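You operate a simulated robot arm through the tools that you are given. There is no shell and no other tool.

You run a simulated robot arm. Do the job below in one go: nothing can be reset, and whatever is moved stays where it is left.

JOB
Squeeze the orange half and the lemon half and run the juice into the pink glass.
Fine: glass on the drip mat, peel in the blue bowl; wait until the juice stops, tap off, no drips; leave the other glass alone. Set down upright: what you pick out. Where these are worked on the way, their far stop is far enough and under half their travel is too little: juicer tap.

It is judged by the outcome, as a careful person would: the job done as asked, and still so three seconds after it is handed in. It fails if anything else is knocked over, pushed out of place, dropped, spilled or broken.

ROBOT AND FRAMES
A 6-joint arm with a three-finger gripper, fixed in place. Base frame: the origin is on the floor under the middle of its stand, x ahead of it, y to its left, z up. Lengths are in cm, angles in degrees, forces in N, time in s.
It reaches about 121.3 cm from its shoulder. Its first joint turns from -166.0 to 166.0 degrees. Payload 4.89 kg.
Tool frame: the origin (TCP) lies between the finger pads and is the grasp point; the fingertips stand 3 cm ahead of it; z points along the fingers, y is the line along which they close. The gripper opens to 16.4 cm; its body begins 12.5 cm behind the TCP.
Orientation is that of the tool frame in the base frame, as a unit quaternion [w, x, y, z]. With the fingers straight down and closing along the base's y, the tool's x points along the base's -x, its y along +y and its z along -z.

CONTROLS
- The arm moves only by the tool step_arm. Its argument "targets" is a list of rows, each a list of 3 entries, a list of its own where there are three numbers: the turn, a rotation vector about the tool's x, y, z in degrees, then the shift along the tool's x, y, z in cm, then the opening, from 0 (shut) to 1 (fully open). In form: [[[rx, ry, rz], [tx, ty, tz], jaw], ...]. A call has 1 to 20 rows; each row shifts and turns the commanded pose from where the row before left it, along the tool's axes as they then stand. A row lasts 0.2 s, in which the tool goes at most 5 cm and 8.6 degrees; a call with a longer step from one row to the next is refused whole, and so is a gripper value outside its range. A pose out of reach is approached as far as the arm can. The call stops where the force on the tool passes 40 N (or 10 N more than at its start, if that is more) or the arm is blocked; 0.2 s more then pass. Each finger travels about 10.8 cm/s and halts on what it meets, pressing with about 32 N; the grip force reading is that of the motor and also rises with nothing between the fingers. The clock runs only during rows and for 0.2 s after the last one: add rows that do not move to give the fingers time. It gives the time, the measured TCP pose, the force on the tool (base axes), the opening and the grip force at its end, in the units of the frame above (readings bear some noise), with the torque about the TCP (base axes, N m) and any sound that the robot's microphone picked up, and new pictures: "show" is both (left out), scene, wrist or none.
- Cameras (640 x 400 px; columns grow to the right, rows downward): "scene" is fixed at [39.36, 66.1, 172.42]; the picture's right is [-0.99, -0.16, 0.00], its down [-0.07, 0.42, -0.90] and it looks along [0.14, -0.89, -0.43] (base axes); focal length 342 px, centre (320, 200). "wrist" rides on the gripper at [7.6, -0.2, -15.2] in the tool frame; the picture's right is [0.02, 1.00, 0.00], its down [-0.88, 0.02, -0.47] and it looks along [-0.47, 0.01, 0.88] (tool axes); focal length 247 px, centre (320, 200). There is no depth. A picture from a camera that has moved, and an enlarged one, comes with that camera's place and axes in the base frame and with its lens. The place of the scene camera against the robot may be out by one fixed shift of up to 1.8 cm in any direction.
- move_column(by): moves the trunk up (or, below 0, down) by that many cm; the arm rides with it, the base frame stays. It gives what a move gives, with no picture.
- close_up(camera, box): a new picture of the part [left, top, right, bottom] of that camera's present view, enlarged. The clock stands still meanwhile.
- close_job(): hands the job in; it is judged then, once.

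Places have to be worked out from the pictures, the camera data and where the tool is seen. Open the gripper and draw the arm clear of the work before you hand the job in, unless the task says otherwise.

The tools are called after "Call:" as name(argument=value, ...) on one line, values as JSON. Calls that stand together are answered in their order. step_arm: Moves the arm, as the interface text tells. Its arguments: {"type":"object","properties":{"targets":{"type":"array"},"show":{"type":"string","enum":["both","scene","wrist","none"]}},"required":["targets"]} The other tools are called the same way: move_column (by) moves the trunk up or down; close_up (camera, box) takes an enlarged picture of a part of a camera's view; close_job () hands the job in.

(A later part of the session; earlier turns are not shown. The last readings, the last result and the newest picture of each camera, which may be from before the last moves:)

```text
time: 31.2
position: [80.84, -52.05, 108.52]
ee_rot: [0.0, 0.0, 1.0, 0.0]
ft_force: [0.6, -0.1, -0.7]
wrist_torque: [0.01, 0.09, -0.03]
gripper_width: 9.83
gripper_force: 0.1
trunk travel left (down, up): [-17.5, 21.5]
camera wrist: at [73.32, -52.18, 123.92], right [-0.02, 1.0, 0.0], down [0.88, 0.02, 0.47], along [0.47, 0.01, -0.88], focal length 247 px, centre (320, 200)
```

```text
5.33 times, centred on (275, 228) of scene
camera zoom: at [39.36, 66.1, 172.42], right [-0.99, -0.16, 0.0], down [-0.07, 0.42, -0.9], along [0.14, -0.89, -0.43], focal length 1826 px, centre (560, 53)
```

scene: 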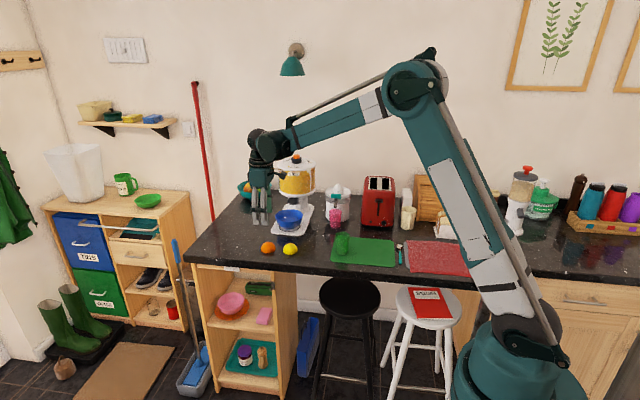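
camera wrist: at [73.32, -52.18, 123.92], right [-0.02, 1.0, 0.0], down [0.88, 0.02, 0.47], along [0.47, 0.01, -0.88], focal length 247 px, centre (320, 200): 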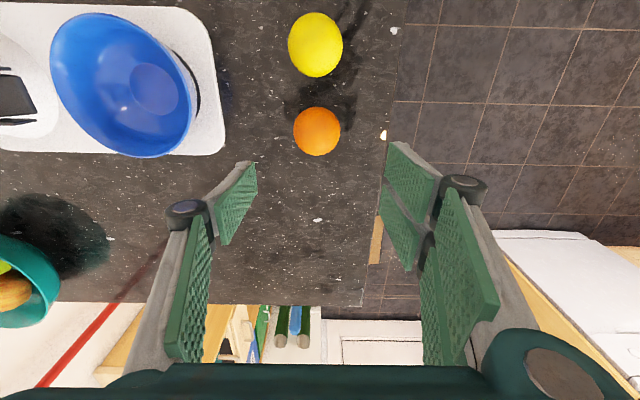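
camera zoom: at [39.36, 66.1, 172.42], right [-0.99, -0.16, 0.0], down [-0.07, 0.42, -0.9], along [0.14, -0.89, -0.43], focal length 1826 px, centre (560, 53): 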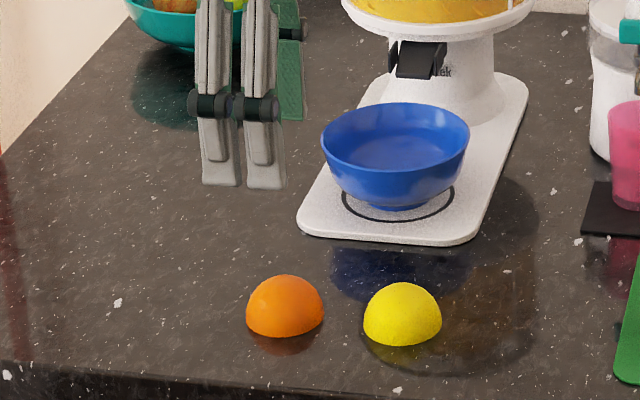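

The orange half centres at (80.6, -52.45) with a radius of about 3.1. I'll descend over it with the fingers straddling it along y, stopping a little above the counter to check.

Call:
step_arm(targets=[[[0, 0, 0], [0.12, -0.2, 3.5], 0.6], [[0, 0, 0], [0.12, -0.2, 3.5], 0.6], [[0, 0, 0], [0, 0, 3], 0.6], [[0, 0, 0], [0, 0, 2], 0.6], [[0, 0, 0], [0, 0, 1.5], 0.6], [[0, 0, 0], [0, 0, 0.8], 0.6], [[0, 0, 0], [0, 0, 0], 0.6]])

```text
time: 32.8
position: [80.56, -52.44, 94.29]
ee_rot: [0.0, 0.0, 1.0, 0.0]
ft_force: [0.2, 0.9, -0.6]
wrist_torque: [0.03, 0.0, 0.03]
gripper_width: 9.82
gripper_force: 0.1
trunk travel left (down, up): [-17.5, 21.5]
camera wrist: at [73.03, -52.54, 109.64], right [-0.02, 1.0, 0.0], down [0.88, 0.02, 0.47], along [0.47, 0.01, -0.88], focal length 247 px, centre (320, 200)
```

scene: 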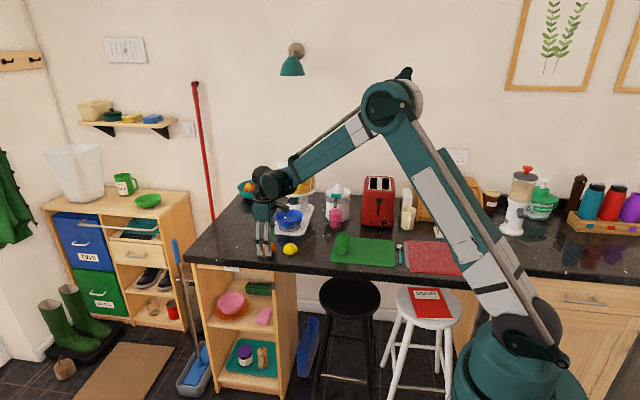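
wrist: 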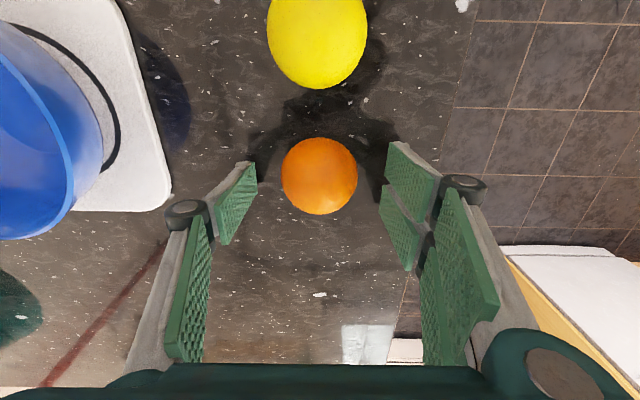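

The orange is centred between the pads. I'll creep the fingertips down toward the counter.

Call:
step_arm(targets=[[[0, 0, 0], [0, 0, 0.4], 0.6], [[0, 0, 0], [0, 0, 0.3], 0.6], [[0, 0, 0], [0, 0, 0.2], 0.6], [[0, 0, 0], [0, 0, 0], 0.6]], show="none")

Call:
close_up(camera="scene", box=[250, 225, 290, 265])

```text
time: 33.8
position: [80.57, -52.54, 93.41]
ee_rot: [0.0, 0.0, 1.0, 0.0]
ft_force: [-0.2, -0.5, 13.4]
wrist_torque: [0.28, 0.02, -0.08]
gripper_width: 9.93
gripper_force: 0.9
trunk travel left (down, up): [-17.5, 21.5]
```

```text
10.00 times, centred on (270, 245) of scene
camera zoom: at [39.36, 66.1, 172.42], right [-0.99, -0.16, 0.0], down [-0.07, 0.42, -0.9], along [0.14, -0.89, -0.43], focal length 3424 px, centre (820, -250)
```

zoom: 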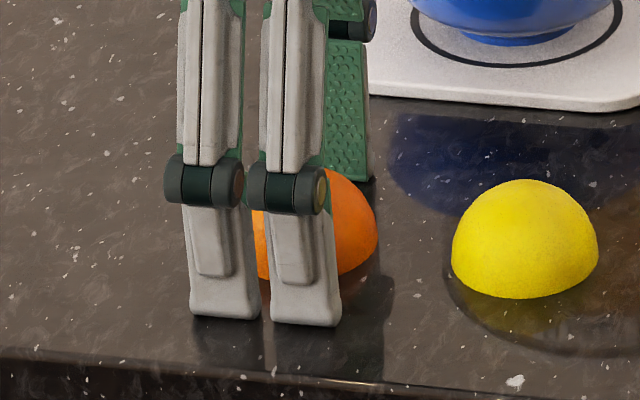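

The fingertips touch the counter at TCP z≈93.4, so the counter top is at about 90.3. I'll raise 0.3 cm and close gently on the orange.

Call:
step_arm(targets=[[[0, 0, 0], [0, 0, -0.3], 0.6], [[0, 0, 0], [0, 0, 0], 0.5], [[0, 0, 0], [0, 0, 0], 0.42], [[0, 0, 0], [0, 0, 0], 0.42]], show="wrist")

```text
time: 34.8
position: [80.51, -52.43, 93.82]
ee_rot: [0.0, 0.0, 1.0, 0.0]
ft_force: [-0.5, 0.6, 21.8]
wrist_torque: [0.48, 0.1, 0.01]
gripper_width: 6.98
gripper_force: 0.3
trunk travel left (down, up): [-17.5, 21.5]
camera wrist: at [72.98, -52.46, 109.18], right [-0.02, 1.0, 0.0], down [0.88, 0.02, 0.47], along [0.47, 0.01, -0.88], focal length 247 px, centre (320, 200)
```

wrist: 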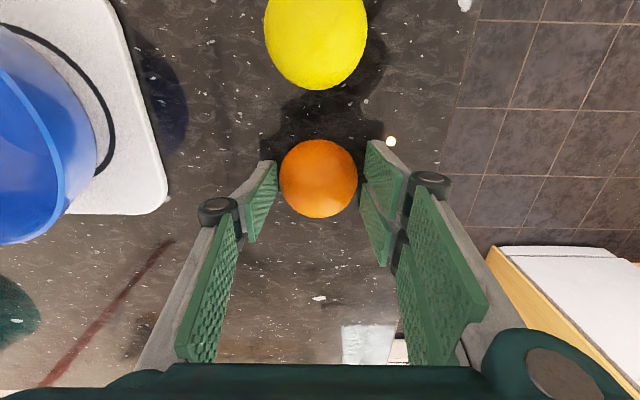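

As the fingers close, their tips swing lower and press on the counter (22 N). I'll raise 0.5 cm to unload them, then continue closing in small steps.

Call:
step_arm(targets=[[[0, 0, 0], [0, 0, -0.5], 0.43], [[0, 0, 0], [0, 0, 0], 0.42]], show="none")

```text
time: 35.4
position: [80.55, -52.48, 94.26]
ee_rot: [0.0, -0.001, 1.0, 0.001]
ft_force: [0.4, -0.1, 0.5]
wrist_torque: [-0.01, -0.02, 0.01]
gripper_width: 6.88
gripper_force: 0.0
trunk travel left (down, up): [-17.5, 21.5]
```

Unloaded now (0.5 N). Closing onto the orange.

Call:
step_arm(targets=[[[0, 0, 0], [0, 0, 0], 0.39], [[0, 0, 0], [0, 0, -0.05], 0.35], [[0, 0, 0], [0, 0, 0], 0.3], [[0, 0, 0], [0, 0, 0], 0.3]], show="wrist")

```text
time: 36.4
position: [80.67, -52.39, 94.32]
ee_rot: [0.0, 0.0, 1.0, 0.0]
ft_force: [0.8, -0.3, -0.3]
wrist_torque: [0.0, 0.02, 0.0]
gripper_width: 5.92
gripper_force: 31.9
trunk travel left (down, up): [-17.5, 21.5]
camera wrist: at [73.06, -52.48, 109.61], right [-0.02, 1.0, 0.0], down [0.88, 0.02, 0.47], along [0.47, 0.01, -0.88], focal length 247 px, centre (320, 200)
```

wrist: 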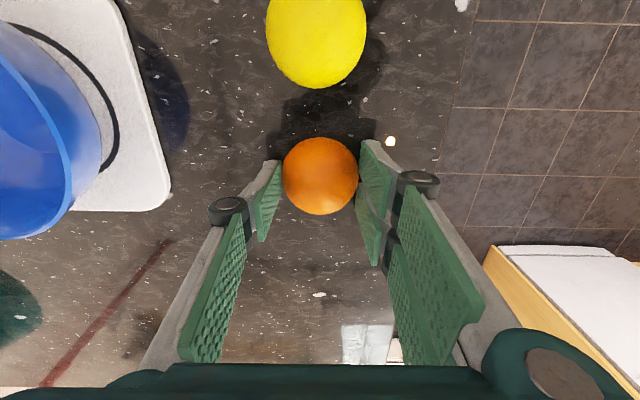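

The orange is gripped (5.9 cm, 32 N). I'll lift slowly and check that it comes up with the fingers.

Call:
step_arm(targets=[[[0, 0, 0], [0, 0, -0.5], 0.3], [[0, 0, 0], [0, 0, -1], 0.3], [[0, 0, 0], [0, 0, -1.5], 0.3], [[0, 0, 0], [0, 0, 0], 0.3]])

Call:
close_up(camera="scene", box=[245, 215, 295, 260])

```text
time: 37.4
position: [80.58, -52.47, 97.3]
ee_rot: [0.001, 0.0, 1.0, -0.001]
ft_force: [-0.3, 0.6, -0.3]
wrist_torque: [-0.02, 0.0, 0.01]
gripper_width: 5.92
gripper_force: 32.1
trunk travel left (down, up): [-17.5, 21.5]
camera wrist: at [73.0, -52.49, 112.67], right [-0.02, 1.0, 0.0], down [0.88, 0.02, 0.47], along [0.47, 0.01, -0.88], focal length 247 px, centre (320, 200)
```

scene: 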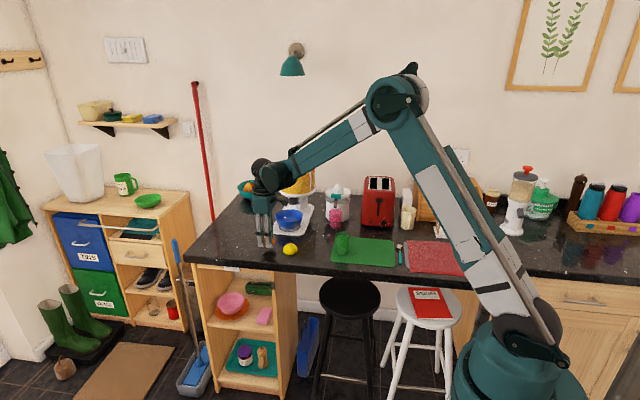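
wrist: 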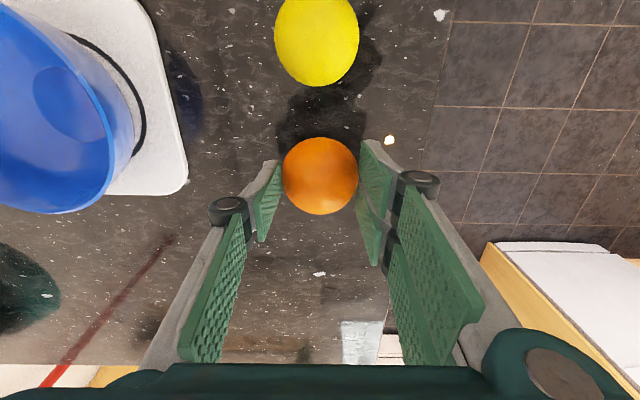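

```text
8.89 times, centred on (270, 238) of scene
camera zoom: at [39.36, 66.1, 172.42], right [-0.99, -0.16, 0.0], down [-0.07, 0.42, -0.9], along [0.14, -0.89, -0.43], focal length 3044 px, centre (764, -133)
```

zoom: 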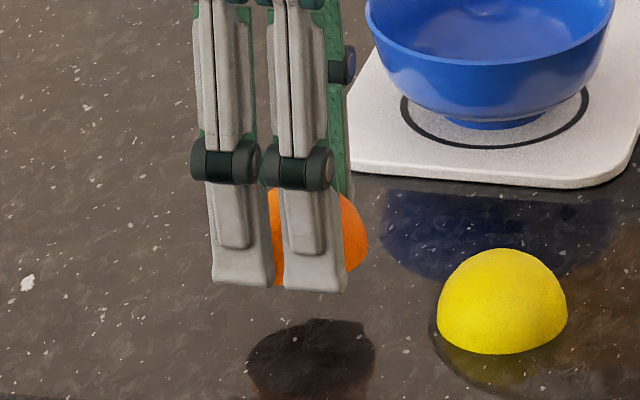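

The orange came up level with its cut face down. I'll raise it and carry it around, staying clear of the hopper, to a point in front of the juicer at z≈118.

Call:
step_arm(targets=[[[0, 0, 0], [0, 0, -4], 0.3], [[0, 0, 0], [0, 0, -4], 0.3], [[0, 0, 0], [3.64, -1.43, -1.81], 0.3], [[0, 0, 0], [3.64, -1.43, -1.81], 0.3], [[0, 0, 0], [3.64, -1.43, -1.81], 0.3], [[0, 0, 0], [3.64, -1.43, -1.81], 0.3], [[0, 0, 0], [3.64, -1.43, -1.81], 0.3], [[0, 0, 0], [3.64, -1.43, -1.81], 0.3], [[0, 0, 0], [3.64, -1.43, -1.81], 0.3], [[0, 0, 0], [0, -4, 0], 0.3], [[0, 0, 0], [0, -4, 0], 0.3], [[0, 0, 0], [0, -4, 0], 0.3], [[0, 0, 0], [0, -3, 0], 0.3], [[0, 0, 0], [0, 0, 0], 0.3]])

```text
time: 40.4
position: [54.98, -77.48, 118.03]
ee_rot: [0.0, 0.0, 1.0, 0.0]
ft_force: [-0.1, -0.7, -1.1]
wrist_torque: [0.08, -0.02, -0.01]
gripper_width: 5.91
gripper_force: 32.2
trunk travel left (down, up): [-17.5, 21.5]
camera wrist: at [47.46, -77.61, 133.34], right [-0.02, 1.0, 0.0], down [0.88, 0.02, 0.47], along [0.47, 0.01, -0.88], focal length 247 px, centre (320, 200)
```

scene: 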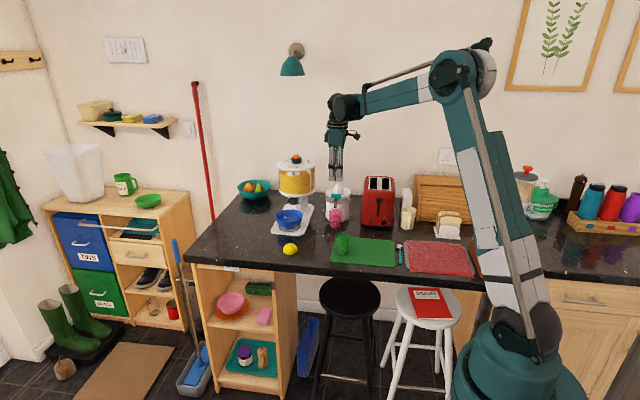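
wrist: 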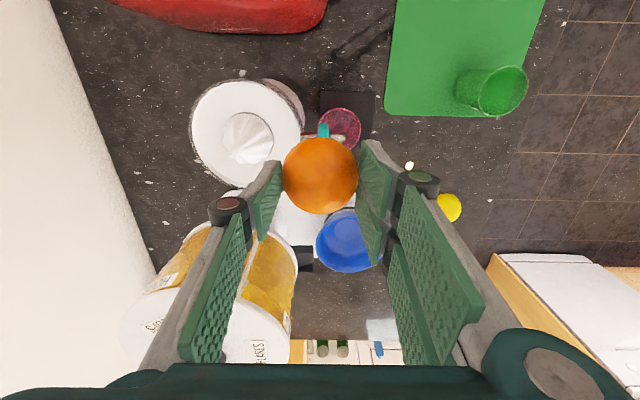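

The juicer's cone is visible at the left from above. I'll zoom in to fix its centre precisely.

Call:
close_up(camera="wrist", box=[170, 50, 390, 240])

Call:
close_up(camera="scene", box=[315, 140, 365, 235])

```text
2.11 times, centred on (280, 145) of wrist
camera zoom: at [47.46, -77.61, 133.34], right [-0.02, 1.0, 0.0], down [0.88, 0.02, 0.47], along [0.47, 0.01, -0.88], focal length 520 px, centre (404, 316)
```

zoom: 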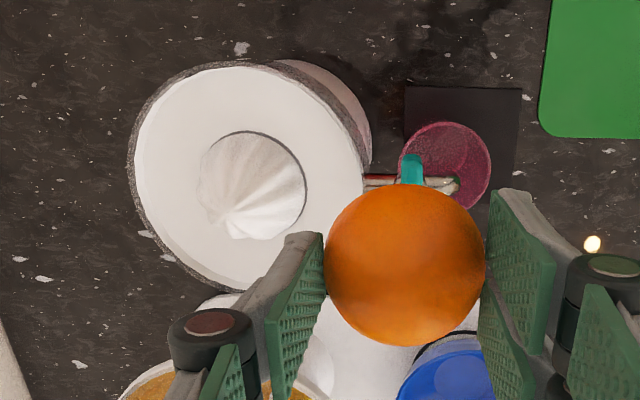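

```text
4.21 times, centred on (340, 188) of scene
camera zoom: at [39.36, 66.1, 172.42], right [-0.99, -0.16, 0.0], down [-0.07, 0.42, -0.9], along [0.14, -0.89, -0.43], focal length 1442 px, centre (236, 253)
```

zoom: 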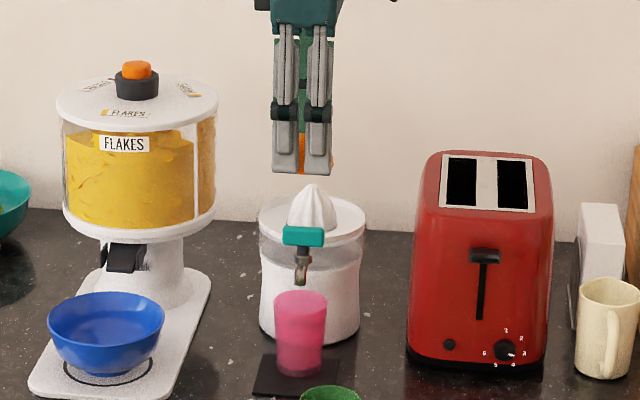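

The cone axis works out at about (55.1, -86.0). I'll move the orange over it and descend toward the tip, stopping short to check.

Call:
step_arm(targets=[[[0, 0, 0], [-0.03, -2.8, 0], 0.3], [[0, 0, 0], [-0.05, -2.8, 0], 0.3], [[0, 0, 0], [-0.05, -2.9, 0], 0.3], [[0, 0, 0], [0, 0, 1.5], 0.3], [[0, 0, 0], [0, 0, 1.5], 0.3], [[0, 0, 0], [0, 0, 1], 0.3], [[0, 0, 0], [0, 0, 0], 0.3]])

Call:
close_up(camera="scene", box=[310, 140, 370, 235])

Call:
close_up(camera="wrist", box=[220, 60, 440, 260])

```text
time: 42.0
position: [55.25, -86.03, 113.91]
ee_rot: [0.0, 0.0, 1.0, 0.001]
ft_force: [0.0, -0.3, 0.0]
wrist_torque: [0.01, 0.01, 0.0]
gripper_width: 5.92
gripper_force: 32.2
trunk travel left (down, up): [-17.5, 21.5]
camera wrist: at [47.7, -86.07, 129.24], right [-0.02, 1.0, 0.0], down [0.88, 0.02, 0.47], along [0.47, 0.01, -0.88], focal length 247 px, centre (320, 200)
```

scene: 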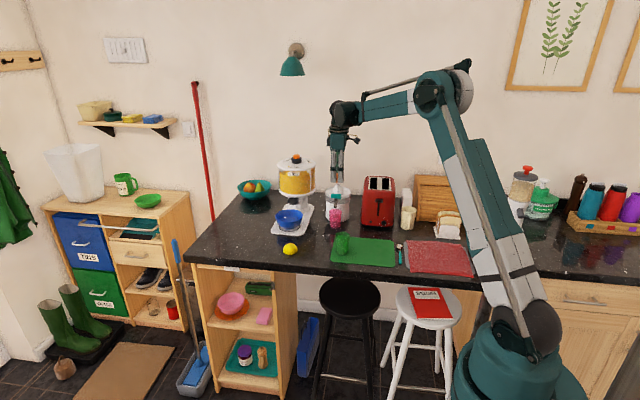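
wrist: 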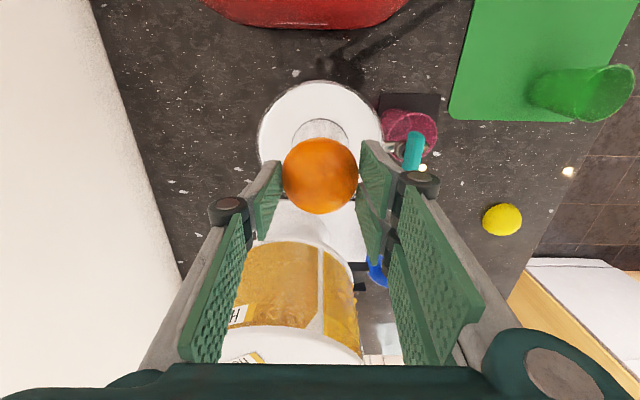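

```text
4.21 times, centred on (340, 188) of scene
camera zoom: at [39.36, 66.1, 172.42], right [-0.99, -0.16, 0.0], down [-0.07, 0.42, -0.9], along [0.14, -0.89, -0.43], focal length 1442 px, centre (236, 253)
```

zoom: 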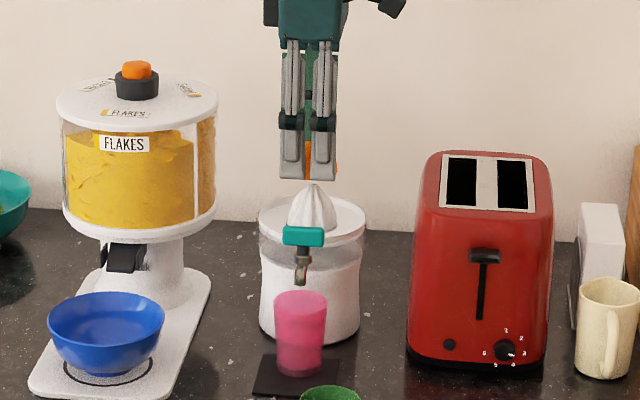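

```text
2.00 times, centred on (330, 160) of wrist
camera zoom: at [47.7, -86.07, 129.24], right [-0.02, 1.0, 0.0], down [0.88, 0.02, 0.47], along [0.47, 0.01, -0.88], focal length 494 px, centre (300, 280)
```

zoom: 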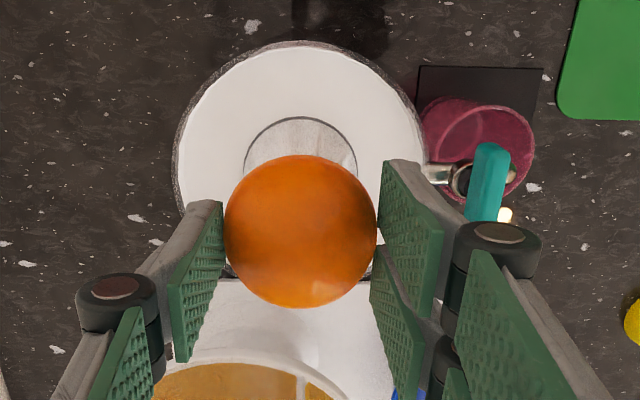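

In y the orange is exactly over the cone, and the cone's x comes out at about 55.0. I'll nudge 0.2 cm in −x and creep down until it touches.

Call:
step_arm(targets=[[[0, 0, 0], [0.2, 0, 0.3], 0.3], [[0, 0, 0], [0, 0, 0.3], 0.3], [[0, 0, 0], [0, 0, 0], 0.3]], show="none")

Call:
step_arm(targets=[[[0, 0, 0], [0, 0, 0.3], 0.3], [[0, 0, 0], [0, 0, 0], 0.3]], show="none")

Call:
step_arm(targets=[[[0, 0, 0], [0, 0, 0.3], 0.3], [[0, 0, 0], [0, 0, 0], 0.3]], show="none")

```text
time: 42.8
position: [55.08, -86.17, 113.39]
ee_rot: [-0.001, -0.001, 1.0, 0.0]
ft_force: [-0.9, -0.7, -0.6]
wrist_torque: [-0.04, 0.04, 0.02]
gripper_width: 5.92
gripper_force: 31.0
trunk travel left (down, up): [-17.5, 21.5]
```

```text
time: 43.4
position: [55.01, -85.96, 112.92]
ee_rot: [-0.001, -0.001, 1.0, 0.0]
ft_force: [0.0, 0.8, -0.6]
wrist_torque: [0.0, -0.01, -0.01]
gripper_width: 5.91
gripper_force: 31.7
trunk travel left (down, up): [-17.5, 21.5]
```

```text
time: 44.0
position: [54.94, -85.99, 112.83]
ee_rot: [0.001, 0.0, 1.0, -0.001]
ft_force: [0.1, 0.7, -0.1]
wrist_torque: [-0.01, -0.04, 0.02]
gripper_width: 5.92
gripper_force: 31.9
trunk travel left (down, up): [-17.5, 21.5]
```

No contact so far at TCP z≈112.8; I'll keep creeping down.

Call:
step_arm(targets=[[[0, 0, 0], [0, 0, 0.3], 0.3], [[0, 0, 0], [0, 0, 0], 0.3]], show="none")

Call:
step_arm(targets=[[[0, 0, 0], [0, 0, 0.3], 0.3], [[0, 0, 0], [0, 0, 0], 0.3]], show="none")

Call:
step_arm(targets=[[[0, 0, 0], [0, 0, 0.3], 0.3], [[0, 0, 0], [0, 0, 0], 0.3]], show="wrist")

```text
time: 44.6
position: [55.04, -85.89, 112.34]
ee_rot: [0.001, 0.0, 1.0, 0.0]
ft_force: [-0.2, 0.2, -1.0]
wrist_torque: [0.0, -0.01, -0.01]
gripper_width: 5.9
gripper_force: 32.1
trunk travel left (down, up): [-17.5, 21.5]
```

```text
time: 45.2
position: [55.02, -85.9, 112.1]
ee_rot: [0.0, -0.001, 1.0, 0.0]
ft_force: [-0.8, -0.5, -0.6]
wrist_torque: [0.03, 0.01, 0.0]
gripper_width: 5.91
gripper_force: 32.4
trunk travel left (down, up): [-17.5, 21.5]
```

```text
time: 45.8
position: [55.08, -85.98, 111.8]
ee_rot: [0.0, 0.0, 1.0, 0.0]
ft_force: [0.2, 0.7, -0.8]
wrist_torque: [-0.01, 0.0, 0.0]
gripper_width: 5.92
gripper_force: 32.0
trunk travel left (down, up): [-17.5, 21.5]
camera wrist: at [47.5, -86.03, 127.16], right [-0.02, 1.0, 0.0], down [0.88, 0.02, 0.47], along [0.47, 0.01, -0.88], focal length 247 px, centre (320, 200)
```

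wrist: 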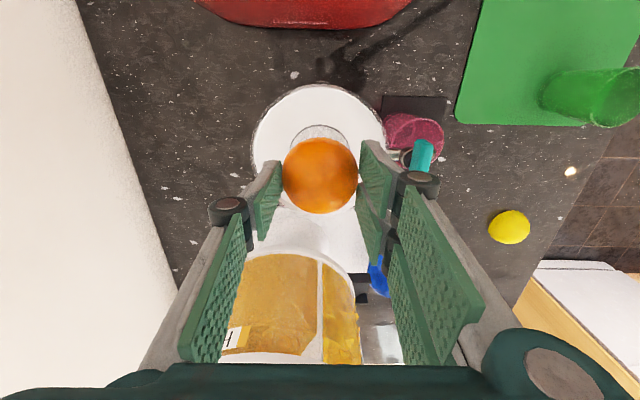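

Still no contact at 111.8, so the fruit may be sliding over the cone. I'll check the side view before going further.

Call:
close_up(camera="scene", box=[322, 165, 354, 205])

```text
10.00 times, centred on (338, 185) of scene
camera zoom: at [39.36, 66.1, 172.42], right [-0.99, -0.16, 0.0], down [-0.07, 0.42, -0.9], along [0.14, -0.89, -0.43], focal length 3424 px, centre (140, 350)
```

zoom: 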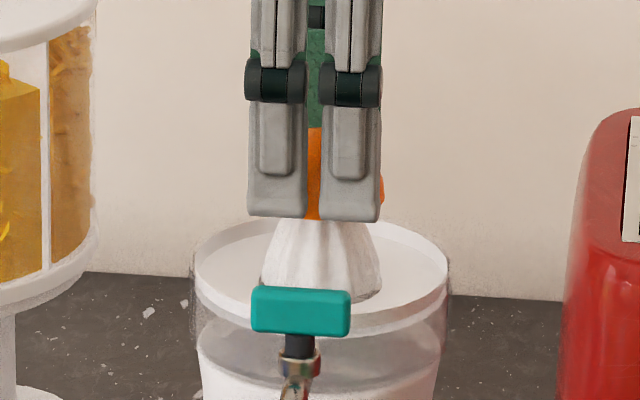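

The fruit has begun to go over the cone tip with no resistance. I'll continue down in small steps, watching force and sound.

Call:
step_arm(targets=[[[0, 0, 0], [0, 0, 0.4], 0.3], [[0, 0, 0], [0, 0, 0], 0.3]], show="none")

Call:
step_arm(targets=[[[0, 0, 0], [0, 0, 0.4], 0.3], [[0, 0, 0], [0, 0, 0], 0.3]], show="none")

Call:
step_arm(targets=[[[0, 0, 0], [0, 0, 0.4], 0.3], [[0, 0, 0], [0, 0, 0], 0.3]], show="none")

```text
time: 46.4
position: [55.13, -86.05, 111.4]
ee_rot: [0.0, 0.0, 1.0, 0.0]
ft_force: [-0.1, -0.1, -1.1]
wrist_torque: [0.04, -0.01, 0.01]
gripper_width: 5.91
gripper_force: 31.6
trunk travel left (down, up): [-17.5, 21.5]
```

```text
time: 47.0
position: [55.1, -86.02, 111.02]
ee_rot: [0.0, 0.0, 1.0, 0.0]
ft_force: [-0.6, 0.0, -1.4]
wrist_torque: [0.0, -0.01, 0.0]
gripper_width: 5.91
gripper_force: 31.6
trunk travel left (down, up): [-17.5, 21.5]
```

```text
time: 47.6
position: [55.08, -86.05, 110.58]
ee_rot: [0.0, 0.0, 1.0, 0.0]
ft_force: [-0.1, -0.2, -1.1]
wrist_torque: [-0.01, 0.0, 0.02]
gripper_width: 5.94
gripper_force: 32.0
trunk travel left (down, up): [-17.5, 21.5]
```

Still free at 110.6 (about −1 N, just the fruit's weight). Continuing down in 0.3 cm steps.

Call:
step_arm(targets=[[[0, 0, 0], [0, 0, 0.3], 0.3], [[0, 0, 0], [0, 0, 0], 0.3]], show="none")

Call:
step_arm(targets=[[[0, 0, 0], [0, 0, 0.3], 0.3], [[0, 0, 0], [0, 0, 0], 0.3]], show="none")

Call:
step_arm(targets=[[[0, 0, 0], [0, 0, 0.3], 0.3], [[0, 0, 0], [0, 0, 0], 0.3]], show="wrist")

Call:
close_up(camera="scene", box=[322, 165, 354, 205])

```text
time: 48.2
position: [55.06, -86.06, 110.3]
ee_rot: [0.0, 0.0, 1.0, 0.0]
ft_force: [0.0, 0.5, -0.5]
wrist_torque: [-0.03, 0.01, -0.02]
gripper_width: 5.92
gripper_force: 32.2
trunk travel left (down, up): [-17.5, 21.5]
```

```text
time: 48.8
position: [55.03, -85.86, 110.01]
ee_rot: [-0.001, 0.001, 1.0, 0.0]
ft_force: [0.6, 0.5, -0.8]
wrist_torque: [0.0, 0.0, -0.03]
gripper_width: 5.92
gripper_force: 32.0
trunk travel left (down, up): [-17.5, 21.5]
```

```text
time: 49.4
position: [55.03, -85.9, 109.78]
ee_rot: [0.0, -0.001, 1.0, -0.001]
ft_force: [0.4, 0.0, 1.2]
wrist_torque: [-0.01, 0.0, 0.02]
gripper_width: 5.92
gripper_force: 31.5
trunk travel left (down, up): [-17.5, 21.5]
camera wrist: at [47.48, -86.01, 125.05], right [-0.02, 1.0, 0.0], down [0.88, 0.02, 0.47], along [0.47, 0.01, -0.88], focal length 247 px, centre (320, 200)
```

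wrist: 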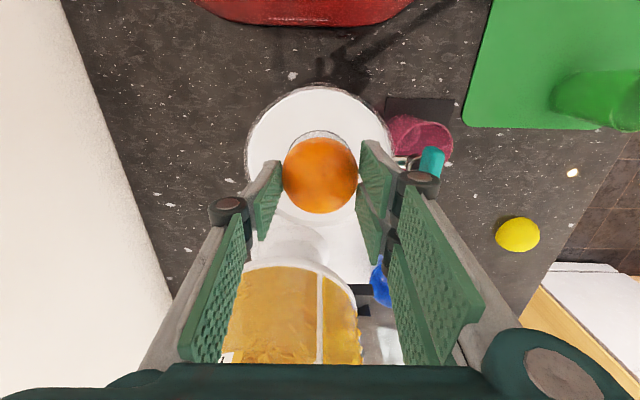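

```text
10.00 times, centred on (338, 185) of scene
camera zoom: at [39.36, 66.1, 172.42], right [-0.99, -0.16, 0.0], down [-0.07, 0.42, -0.9], along [0.14, -0.89, -0.43], focal length 3424 px, centre (140, 350)
```

zoom: 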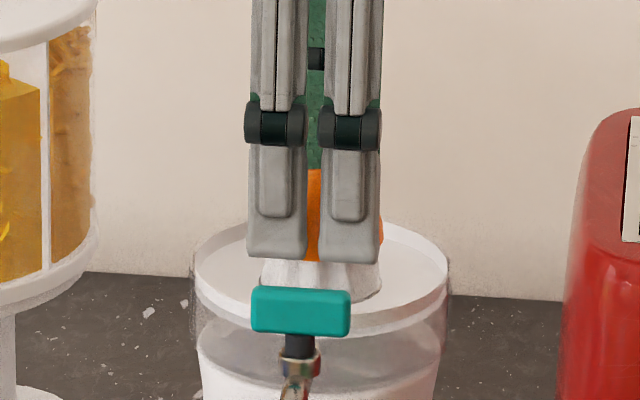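

First light contact (+1.2 N) at z≈109.8. I'll press gradually and listen for the juicer.

Call:
step_arm(targets=[[[0, 0, 0], [0, 0, 0.1], 0.25], [[0, 0, 0], [0, 0, 0], 0.25]], show="none")

Call:
step_arm(targets=[[[0, 0, 0], [0, 0, 0.1], 0.25], [[0, 0, 0], [0, 0, 0], 0.25]], show="none")

Call:
step_arm(targets=[[[0, 0, 0], [0, 0, 0.1], 0.25], [[0, 0, 0], [0, 0, 0], 0.25]], show="none")

```text
time: 50.0
position: [55.0, -85.96, 109.62]
ee_rot: [0.0, 0.0, 1.0, 0.0]
ft_force: [1.9, 1.0, 3.5]
wrist_torque: [-0.01, 0.0, -0.01]
gripper_width: 5.93
gripper_force: 31.5
trunk travel left (down, up): [-17.5, 21.5]
```

```text
time: 50.6
position: [55.07, -85.94, 109.59]
ee_rot: [-0.001, 0.0, 1.0, 0.0]
ft_force: [0.0, 0.6, 4.3]
wrist_torque: [0.02, 0.0, 0.0]
gripper_width: 5.88
gripper_force: 31.4
trunk travel left (down, up): [-17.5, 21.5]
```

```text
time: 51.2
position: [55.03, -86.02, 109.54]
ee_rot: [0.0, 0.0, 1.0, 0.0]
ft_force: [-0.2, -1.8, 6.5]
wrist_torque: [-0.01, 0.04, 0.0]
gripper_width: 5.91
gripper_force: 32.0
trunk travel left (down, up): [-17.5, 21.5]
```

Force rises softly, about 2 N per mm. I'll press further toward 15–25 N.

Call:
step_arm(targets=[[[0, 0, 0], [0, 0, 0.2], 0.25], [[0, 0, 0], [0, 0, 0.2], 0.25], [[0, 0, 0], [0, 0, 0], 0.25]], show="none")

Call:
step_arm(targets=[[[0, 0, 0], [0, 0, 0.2], 0.25], [[0, 0, 0], [0, 0, 0], 0.25], [[0, 0, 0], [0, 0, 0], 0.25]], show="wrist")

```text
time: 52.0
position: [54.99, -85.95, 109.17]
ee_rot: [0.0, 0.0, 1.0, -0.001]
ft_force: [4.9, -6.1, 38.0]
wrist_torque: [-0.18, -0.03, 0.06]
gripper_width: 5.97
gripper_force: 31.4
trunk travel left (down, up): [-17.5, 21.5]
```

```text
time: 52.8
position: [54.98, -85.92, 109.06]
ee_rot: [0.0, 0.0, 1.0, 0.0]
ft_force: [1.2, -4.2, 36.0]
wrist_torque: [-0.16, -0.02, 0.02]
gripper_width: 5.99
gripper_force: 31.8
trunk travel left (down, up): [-17.5, 21.5]
camera wrist: at [47.41, -85.92, 124.31], right [-0.02, 1.0, 0.0], down [0.88, 0.02, 0.47], along [0.47, 0.01, -0.88], focal length 247 px, centre (320, 200)
```

wrist: 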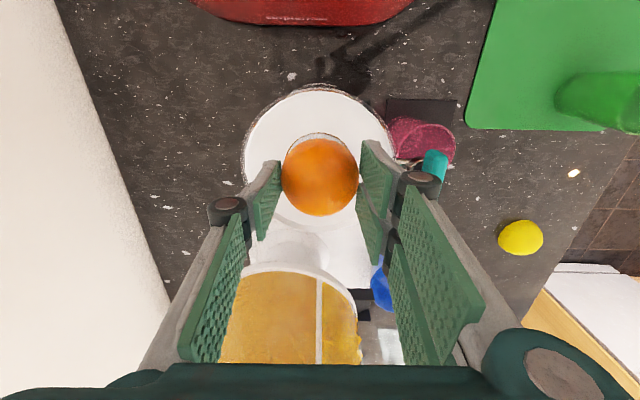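

About 36 N is pressing now, with no sound reported. I'll check the reservoir for juice.

Call:
close_up(camera="scene", box=[322, 170, 354, 215])

Call:
close_up(camera="wrist", box=[235, 70, 405, 230])

```text
8.89 times, centred on (338, 192) of scene
camera zoom: at [39.36, 66.1, 172.42], right [-0.99, -0.16, 0.0], down [-0.07, 0.42, -0.9], along [0.14, -0.89, -0.43], focal length 3044 px, centre (160, 267)
```

zoom: 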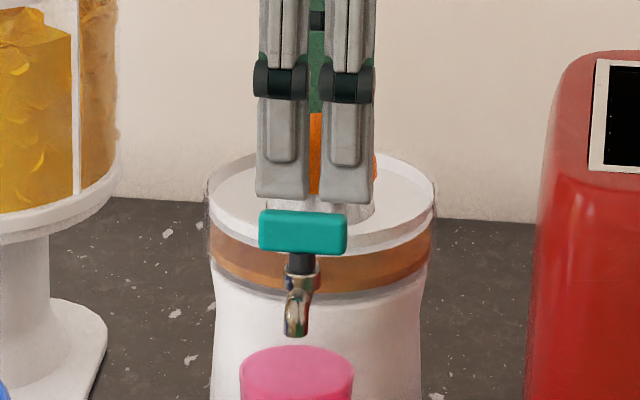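

```text
2.50 times, centred on (320, 150) of wrist
camera zoom: at [47.41, -85.92, 124.31], right [-0.02, 1.0, 0.0], down [0.88, 0.02, 0.47], along [0.47, 0.01, -0.88], focal length 617 px, centre (320, 325)
```

zoom: 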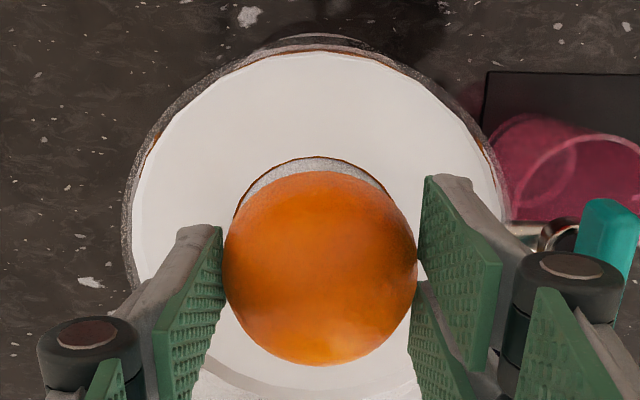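

Juice has appeared in the reservoir, so pressing works. I'll hold the pressure for a moment longer and compare the level.

Call:
step_arm(targets=[[[0, 0, 0], [0, 0, 0], 0.25], [[0, 0, 0], [0, 0, 0], 0.25], [[0, 0, 0], [0, 0, 0], 0.25], [[0, 0, 0], [0, 0, 0], 0.25], [[0, 0, 0], [0, 0, 0], 0.25]], show="none")

Call:
close_up(camera="scene", box=[322, 170, 354, 215])

```text
time: 54.0
position: [55.01, -85.96, 109.01]
ee_rot: [0.0, 0.0, 1.0, 0.0]
ft_force: [-2.0, -2.2, 33.1]
wrist_torque: [-0.11, 0.01, -0.03]
gripper_width: 6.0
gripper_force: 32.3
trunk travel left (down, up): [-17.5, 21.5]
```

```text
8.89 times, centred on (338, 192) of scene
camera zoom: at [39.36, 66.1, 172.42], right [-0.99, -0.16, 0.0], down [-0.07, 0.42, -0.9], along [0.14, -0.89, -0.43], focal length 3044 px, centre (160, 267)
```

zoom: 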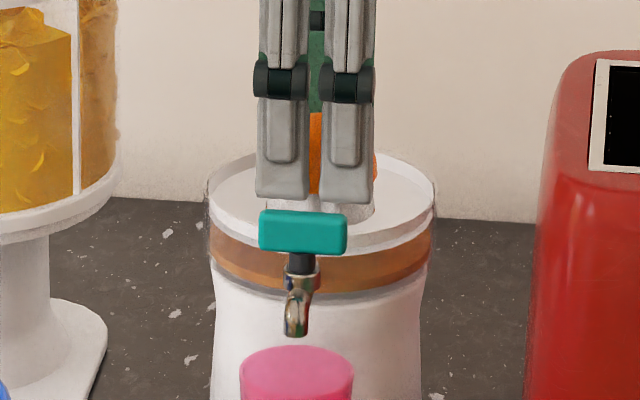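

The level is steady. For thoroughness I'll add a small twist back and forth under pressure and see if more juice comes.

Call:
step_arm(targets=[[[0, 0, 5], [0, 0, 0], 0.25], [[0, 0, 5], [0, 0, 0], 0.25], [[0, 0, -5], [0, 0, 0], 0.25], [[0, 0, -5], [0, 0, 0], 0.25], [[0, 0, -5], [0, 0, 0], 0.25], [[0, 0, -5], [0, 0, 0], 0.25], [[0, 0, 5], [0, 0, 0], 0.25], [[0, 0, 5], [0, 0, 0], 0.25], [[0, 0, 0], [0, 0, 0], 0.25]], show="none")

Call:
close_up(camera="scene", box=[322, 170, 354, 215])

```text
time: 56.0
position: [55.1, -85.75, 109.03]
ee_rot: [0.001, 0.0, 1.0, 0.0]
ft_force: [-1.4, -1.2, 27.7]
wrist_torque: [-0.06, 0.01, -0.03]
gripper_width: 5.99
gripper_force: 31.9
trunk travel left (down, up): [-17.5, 21.5]
```

```text
8.89 times, centred on (338, 192) of scene
camera zoom: at [39.36, 66.1, 172.42], right [-0.99, -0.16, 0.0], down [-0.07, 0.42, -0.9], along [0.14, -0.89, -0.43], focal length 3044 px, centre (160, 267)
```

zoom: 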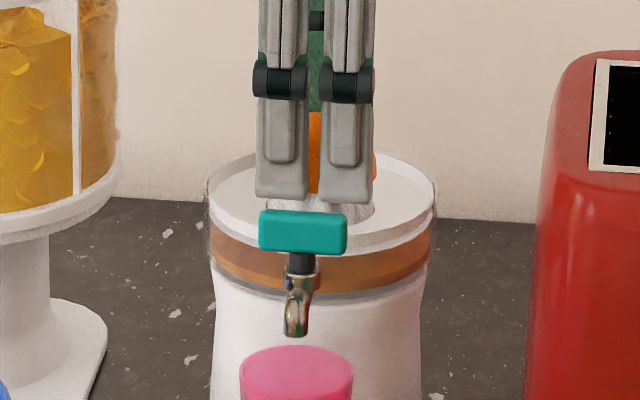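

The level is unchanged, so the orange is fully squeezed. I'll lift the peel straight off the cone.

Call:
step_arm(targets=[[[0, 0, 0], [0, 0, -0.5], 0.25], [[0, 0, 0], [0, 0, -0.8], 0.25], [[0, 0, 0], [0, 0, -1.5], 0.25], [[0, 0, 0], [0, 0, -2], 0.25], [[0, 0, 0], [0, 0, -3], 0.25], [[0, 0, 0], [0, 0, -3], 0.25], [[0, 0, 0], [0, 0, 0], 0.25]])

Call:
close_up(camera="scene", box=[310, 145, 366, 215])

```text
time: 57.6
position: [55.05, -85.9, 119.67]
ee_rot: [-0.001, 0.0, 1.0, 0.0]
ft_force: [0.5, -0.4, -0.3]
wrist_torque: [-0.07, -0.05, -0.04]
gripper_width: 6.01
gripper_force: 32.4
trunk travel left (down, up): [-17.5, 21.5]
camera wrist: at [47.5, -85.91, 134.99], right [-0.02, 1.0, 0.0], down [0.88, 0.02, 0.47], along [0.47, 0.01, -0.88], focal length 247 px, centre (320, 200)
```

scene: 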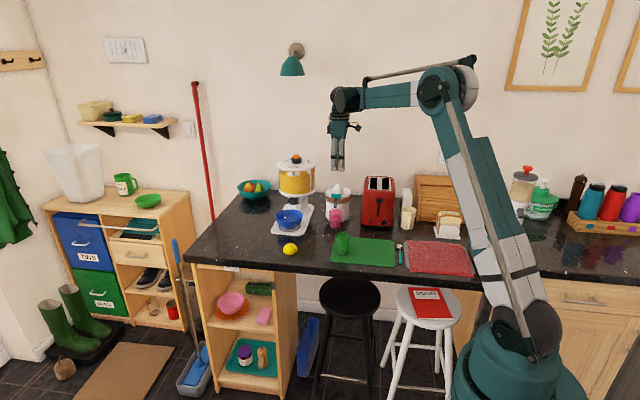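
wrist: 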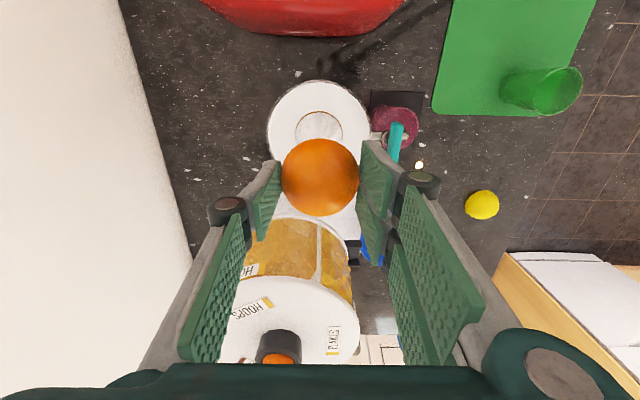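

```text
5.71 times, centred on (338, 180) of scene
camera zoom: at [39.36, 66.1, 172.42], right [-0.99, -0.16, 0.0], down [-0.07, 0.42, -0.9], along [0.14, -0.89, -0.43], focal length 1957 px, centre (217, 314)
```

zoom: 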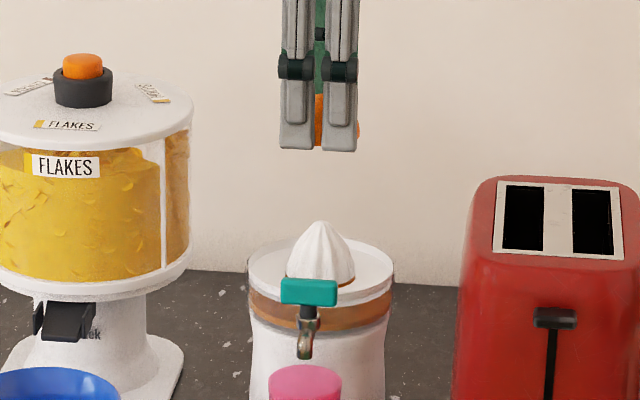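

The peel came off cleanly and stays in the grip; the hopper front is at about y -80, well behind the bowl. I'll carry the peel out in front, over to the bowl, and check from above.

Call:
step_arm(targets=[[[0, 0, 0], [0, 4.6, 0], 0.25], [[0, 0, 0], [0, 4.6, 0], 0.25], [[0, 0, 0], [0, 4.6, 0], 0.25], [[0, 0, 0], [0, 4.6, 0], 0.25], [[0, 0, 0], [-4.1, 2.0, 0], 0.25], [[0, 0, 0], [-4.1, 0, 1], 0.25], [[0, 0, 0], [-4.1, 0, 2], 0.25], [[0, 0, 0], [-4.1, -1.5, 2], 0.25], [[0, 0, 0], [-3.6, -2, 2], 0.25], [[0, 0, 0], [0, -1, 2], 0.25], [[0, 0, 0], [0, 0, 0], 0.25]])

Call:
close_up(camera="scene", box=[262, 150, 332, 240])

```text
time: 60.0
position: [74.98, -70.1, 110.46]
ee_rot: [0.0, 0.0, 1.0, 0.0]
ft_force: [0.4, -0.3, -1.5]
wrist_torque: [0.08, 0.11, -0.03]
gripper_width: 6.02
gripper_force: 32.4
trunk travel left (down, up): [-17.5, 21.5]
camera wrist: at [67.55, -70.19, 125.92], right [-0.02, 1.0, 0.0], down [0.88, 0.02, 0.47], along [0.47, 0.01, -0.88], focal length 247 px, centre (320, 200)
```

scene: 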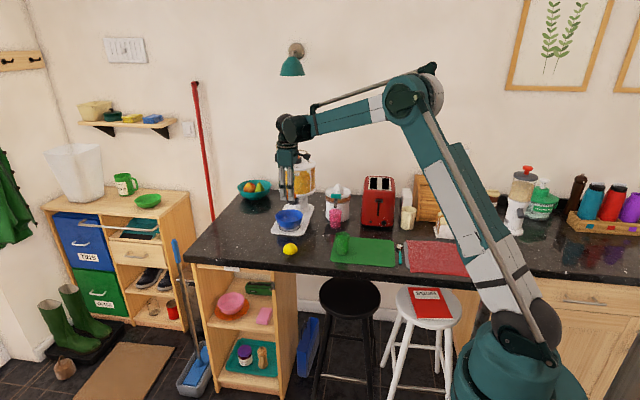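
wrist: 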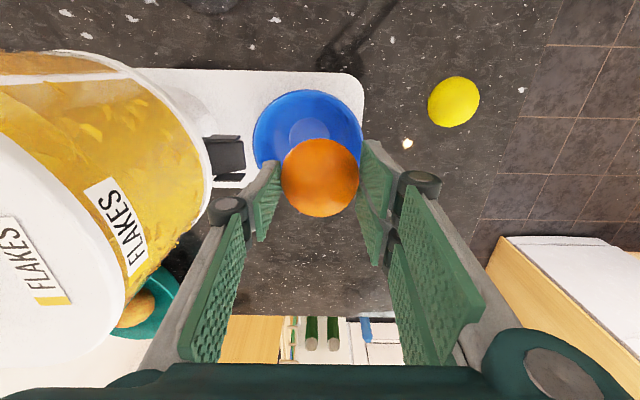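

```text
4.44 times, centred on (297, 195) of scene
camera zoom: at [39.36, 66.1, 172.42], right [-0.99, -0.16, 0.0], down [-0.07, 0.42, -0.9], along [0.14, -0.89, -0.43], focal length 1522 px, centre (422, 222)
```

zoom: 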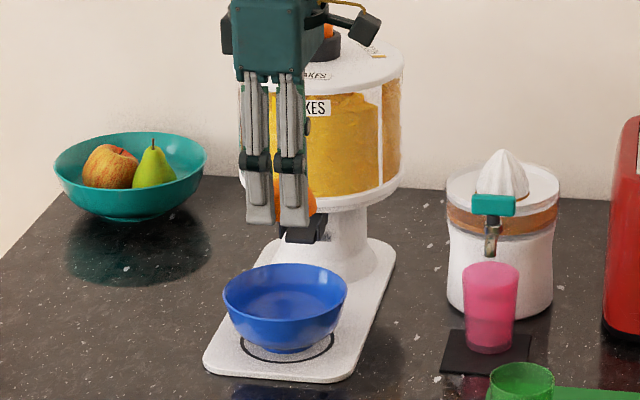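

The bowl centre is at (75.6, -71.4) and the chute front at about y -78. I'll lower the peel until the fingertips are at rim height, then look before releasing.

Call:
step_arm(targets=[[[0, 0, 0], [-0.1, -0.3, 2.5], 0.25], [[0, 0, 0], [-0.1, -0.3, 2.5], 0.25], [[0, 0, 0], [0, 0, 2], 0.25], [[0, 0, 0], [0, 0, 1.5], 0.25], [[0, 0, 0], [0, 0, 0], 0.25]])

Call:
close_up(camera="scene", box=[262, 170, 322, 240])

```text
time: 61.2
position: [75.26, -70.64, 102.06]
ee_rot: [0.0, 0.0, 1.0, 0.0]
ft_force: [-0.7, 0.0, -0.6]
wrist_torque: [0.0, 0.01, 0.0]
gripper_width: 6.02
gripper_force: 32.0
trunk travel left (down, up): [-17.5, 21.5]
camera wrist: at [67.7, -70.77, 117.46], right [-0.02, 1.0, 0.0], down [0.88, 0.02, 0.47], along [0.47, 0.01, -0.88], focal length 247 px, centre (320, 200)
```

scene: 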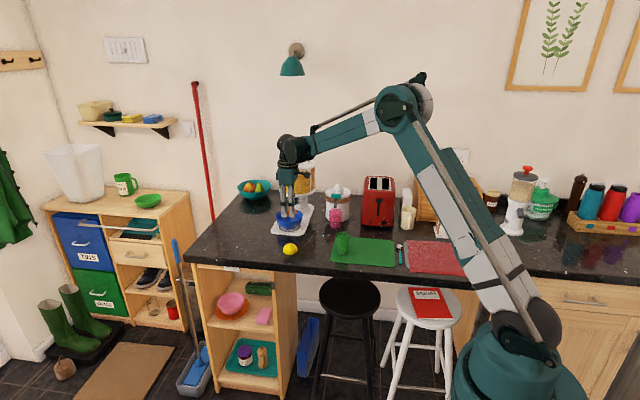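
wrist: 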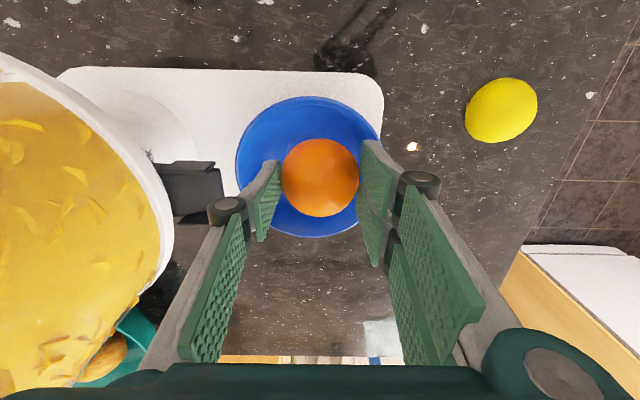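

```text
5.71 times, centred on (292, 205) of scene
camera zoom: at [39.36, 66.1, 172.42], right [-0.99, -0.16, 0.0], down [-0.07, 0.42, -0.9], along [0.14, -0.89, -0.43], focal length 1957 px, centre (480, 171)
```

zoom: 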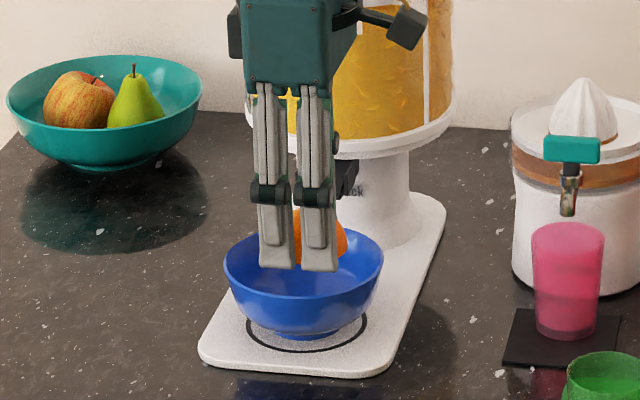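

In this orientation the rear knuckle would come within about half a centimetre of the chute when opening. I'll lift 4 cm and turn the hand 90° so it closes along x, which leaves more room.

Call:
step_arm(targets=[[[0, 0, 0], [0, 0.3, -2], 0.25], [[0, 0, 0], [0, 0.3, -2.5], 0.25], [[0, 0, 8.18], [0, 0, 0], 0.25], [[0, 0, 8.18], [0, 0, 0], 0.25], [[0, 0, 8.18], [0, 0, 0], 0.25], [[0, 0, 8.18], [0, 0, 0], 0.25], [[0, 0, 8.18], [0, 0, 0], 0.25], [[0, 0, 8.18], [0, 0, 0], 0.25], [[0, 0, 8.18], [0, 0, 0], 0.25], [[0, 0, 8.18], [0, 0, 0], 0.25], [[0, 0, 8.18], [0, 0, 0], 0.25], [[0, 0, 8.18], [0, 0, 0], 0.25], [[0, 0, 8.2], [0, 0, 0], 0.25], [[0, 0, 0], [0, 0, 0], 0.25]])

```text
time: 64.2
position: [75.22, -70.11, 106.69]
ee_rot: [0.0, 0.708, 0.706, 0.0]
ft_force: [-0.5, 0.4, -0.9]
wrist_torque: [0.0, -0.04, -0.03]
gripper_width: 5.99
gripper_force: 32.1
trunk travel left (down, up): [-17.5, 21.5]
camera wrist: at [75.17, -62.31, 121.99], right [1.0, 0.02, 0.0], down [0.02, -0.88, 0.47], along [0.01, -0.47, -0.88], focal length 247 px, centre (320, 200)
```

scene: 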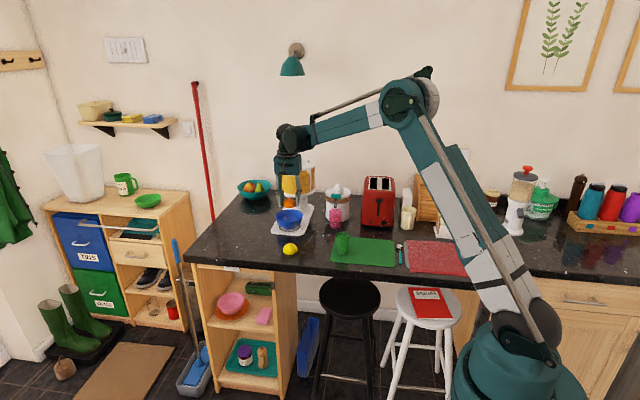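
wrist: 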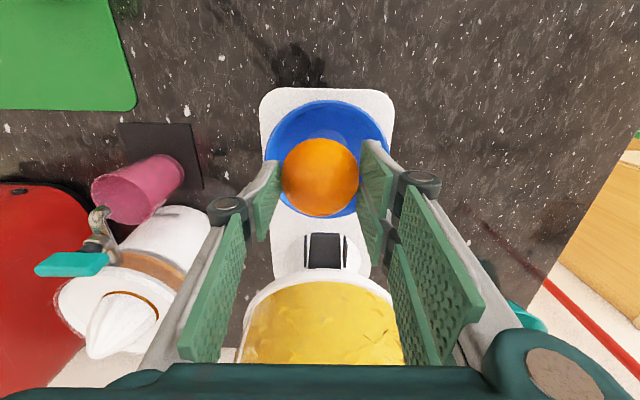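

Now the fingers straddle the bowl along x with good clearance from the chute. I'll centre on (75.8, -71.1), lower into the bowl and look.

Call:
step_arm(targets=[[[0, 0, 0], [-0.5, 0.3, 1.5], 0.25], [[0, 0, 0], [-0.5, 0.3, 1.5], 0.25], [[0, 0, 0], [0, 0, 1.2], 0.25], [[0, 0, 0], [0, 0, 1.0], 0.25], [[0, 0, 0], [0, 0, 0.7], 0.25], [[0, 0, 0], [0, 0, 0], 0.25]])

Call:
close_up(camera="scene", box=[262, 170, 322, 240])

```text
time: 65.6
position: [75.81, -71.03, 100.8]
ee_rot: [0.0, 0.707, 0.707, -0.001]
ft_force: [-0.8, -0.4, 0.3]
wrist_torque: [0.03, 0.02, 0.01]
gripper_width: 6.01
gripper_force: 32.1
trunk travel left (down, up): [-17.5, 21.5]
camera wrist: at [75.77, -63.35, 116.12], right [1.0, 0.02, 0.0], down [0.02, -0.88, 0.47], along [0.01, -0.47, -0.88], focal length 247 px, centre (320, 200)
```

scene: 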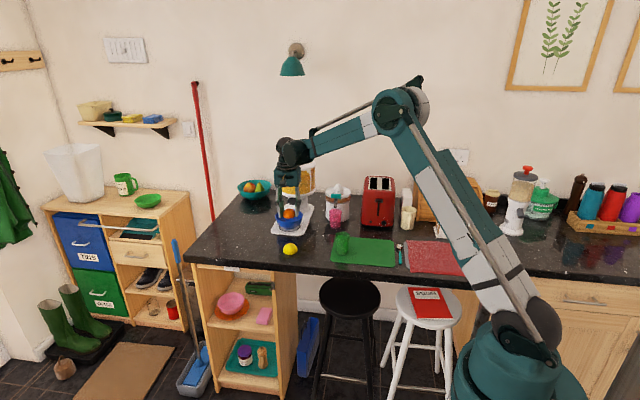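
wrist: 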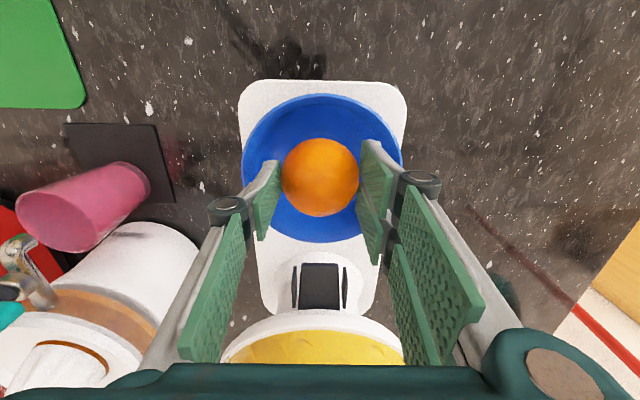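

```text
5.71 times, centred on (292, 205) of scene
camera zoom: at [39.36, 66.1, 172.42], right [-0.99, -0.16, 0.0], down [-0.07, 0.42, -0.9], along [0.14, -0.89, -0.43], focal length 1957 px, centre (480, 171)
```

zoom: 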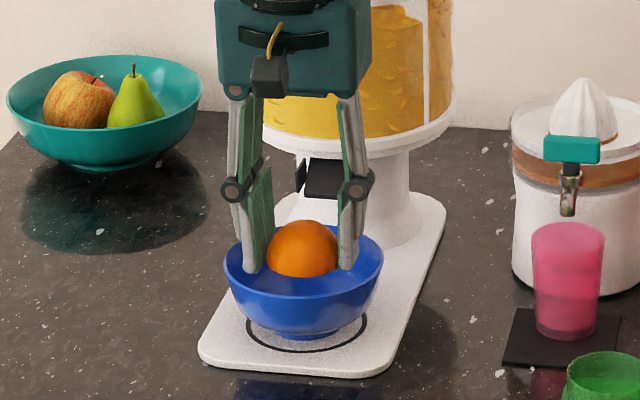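

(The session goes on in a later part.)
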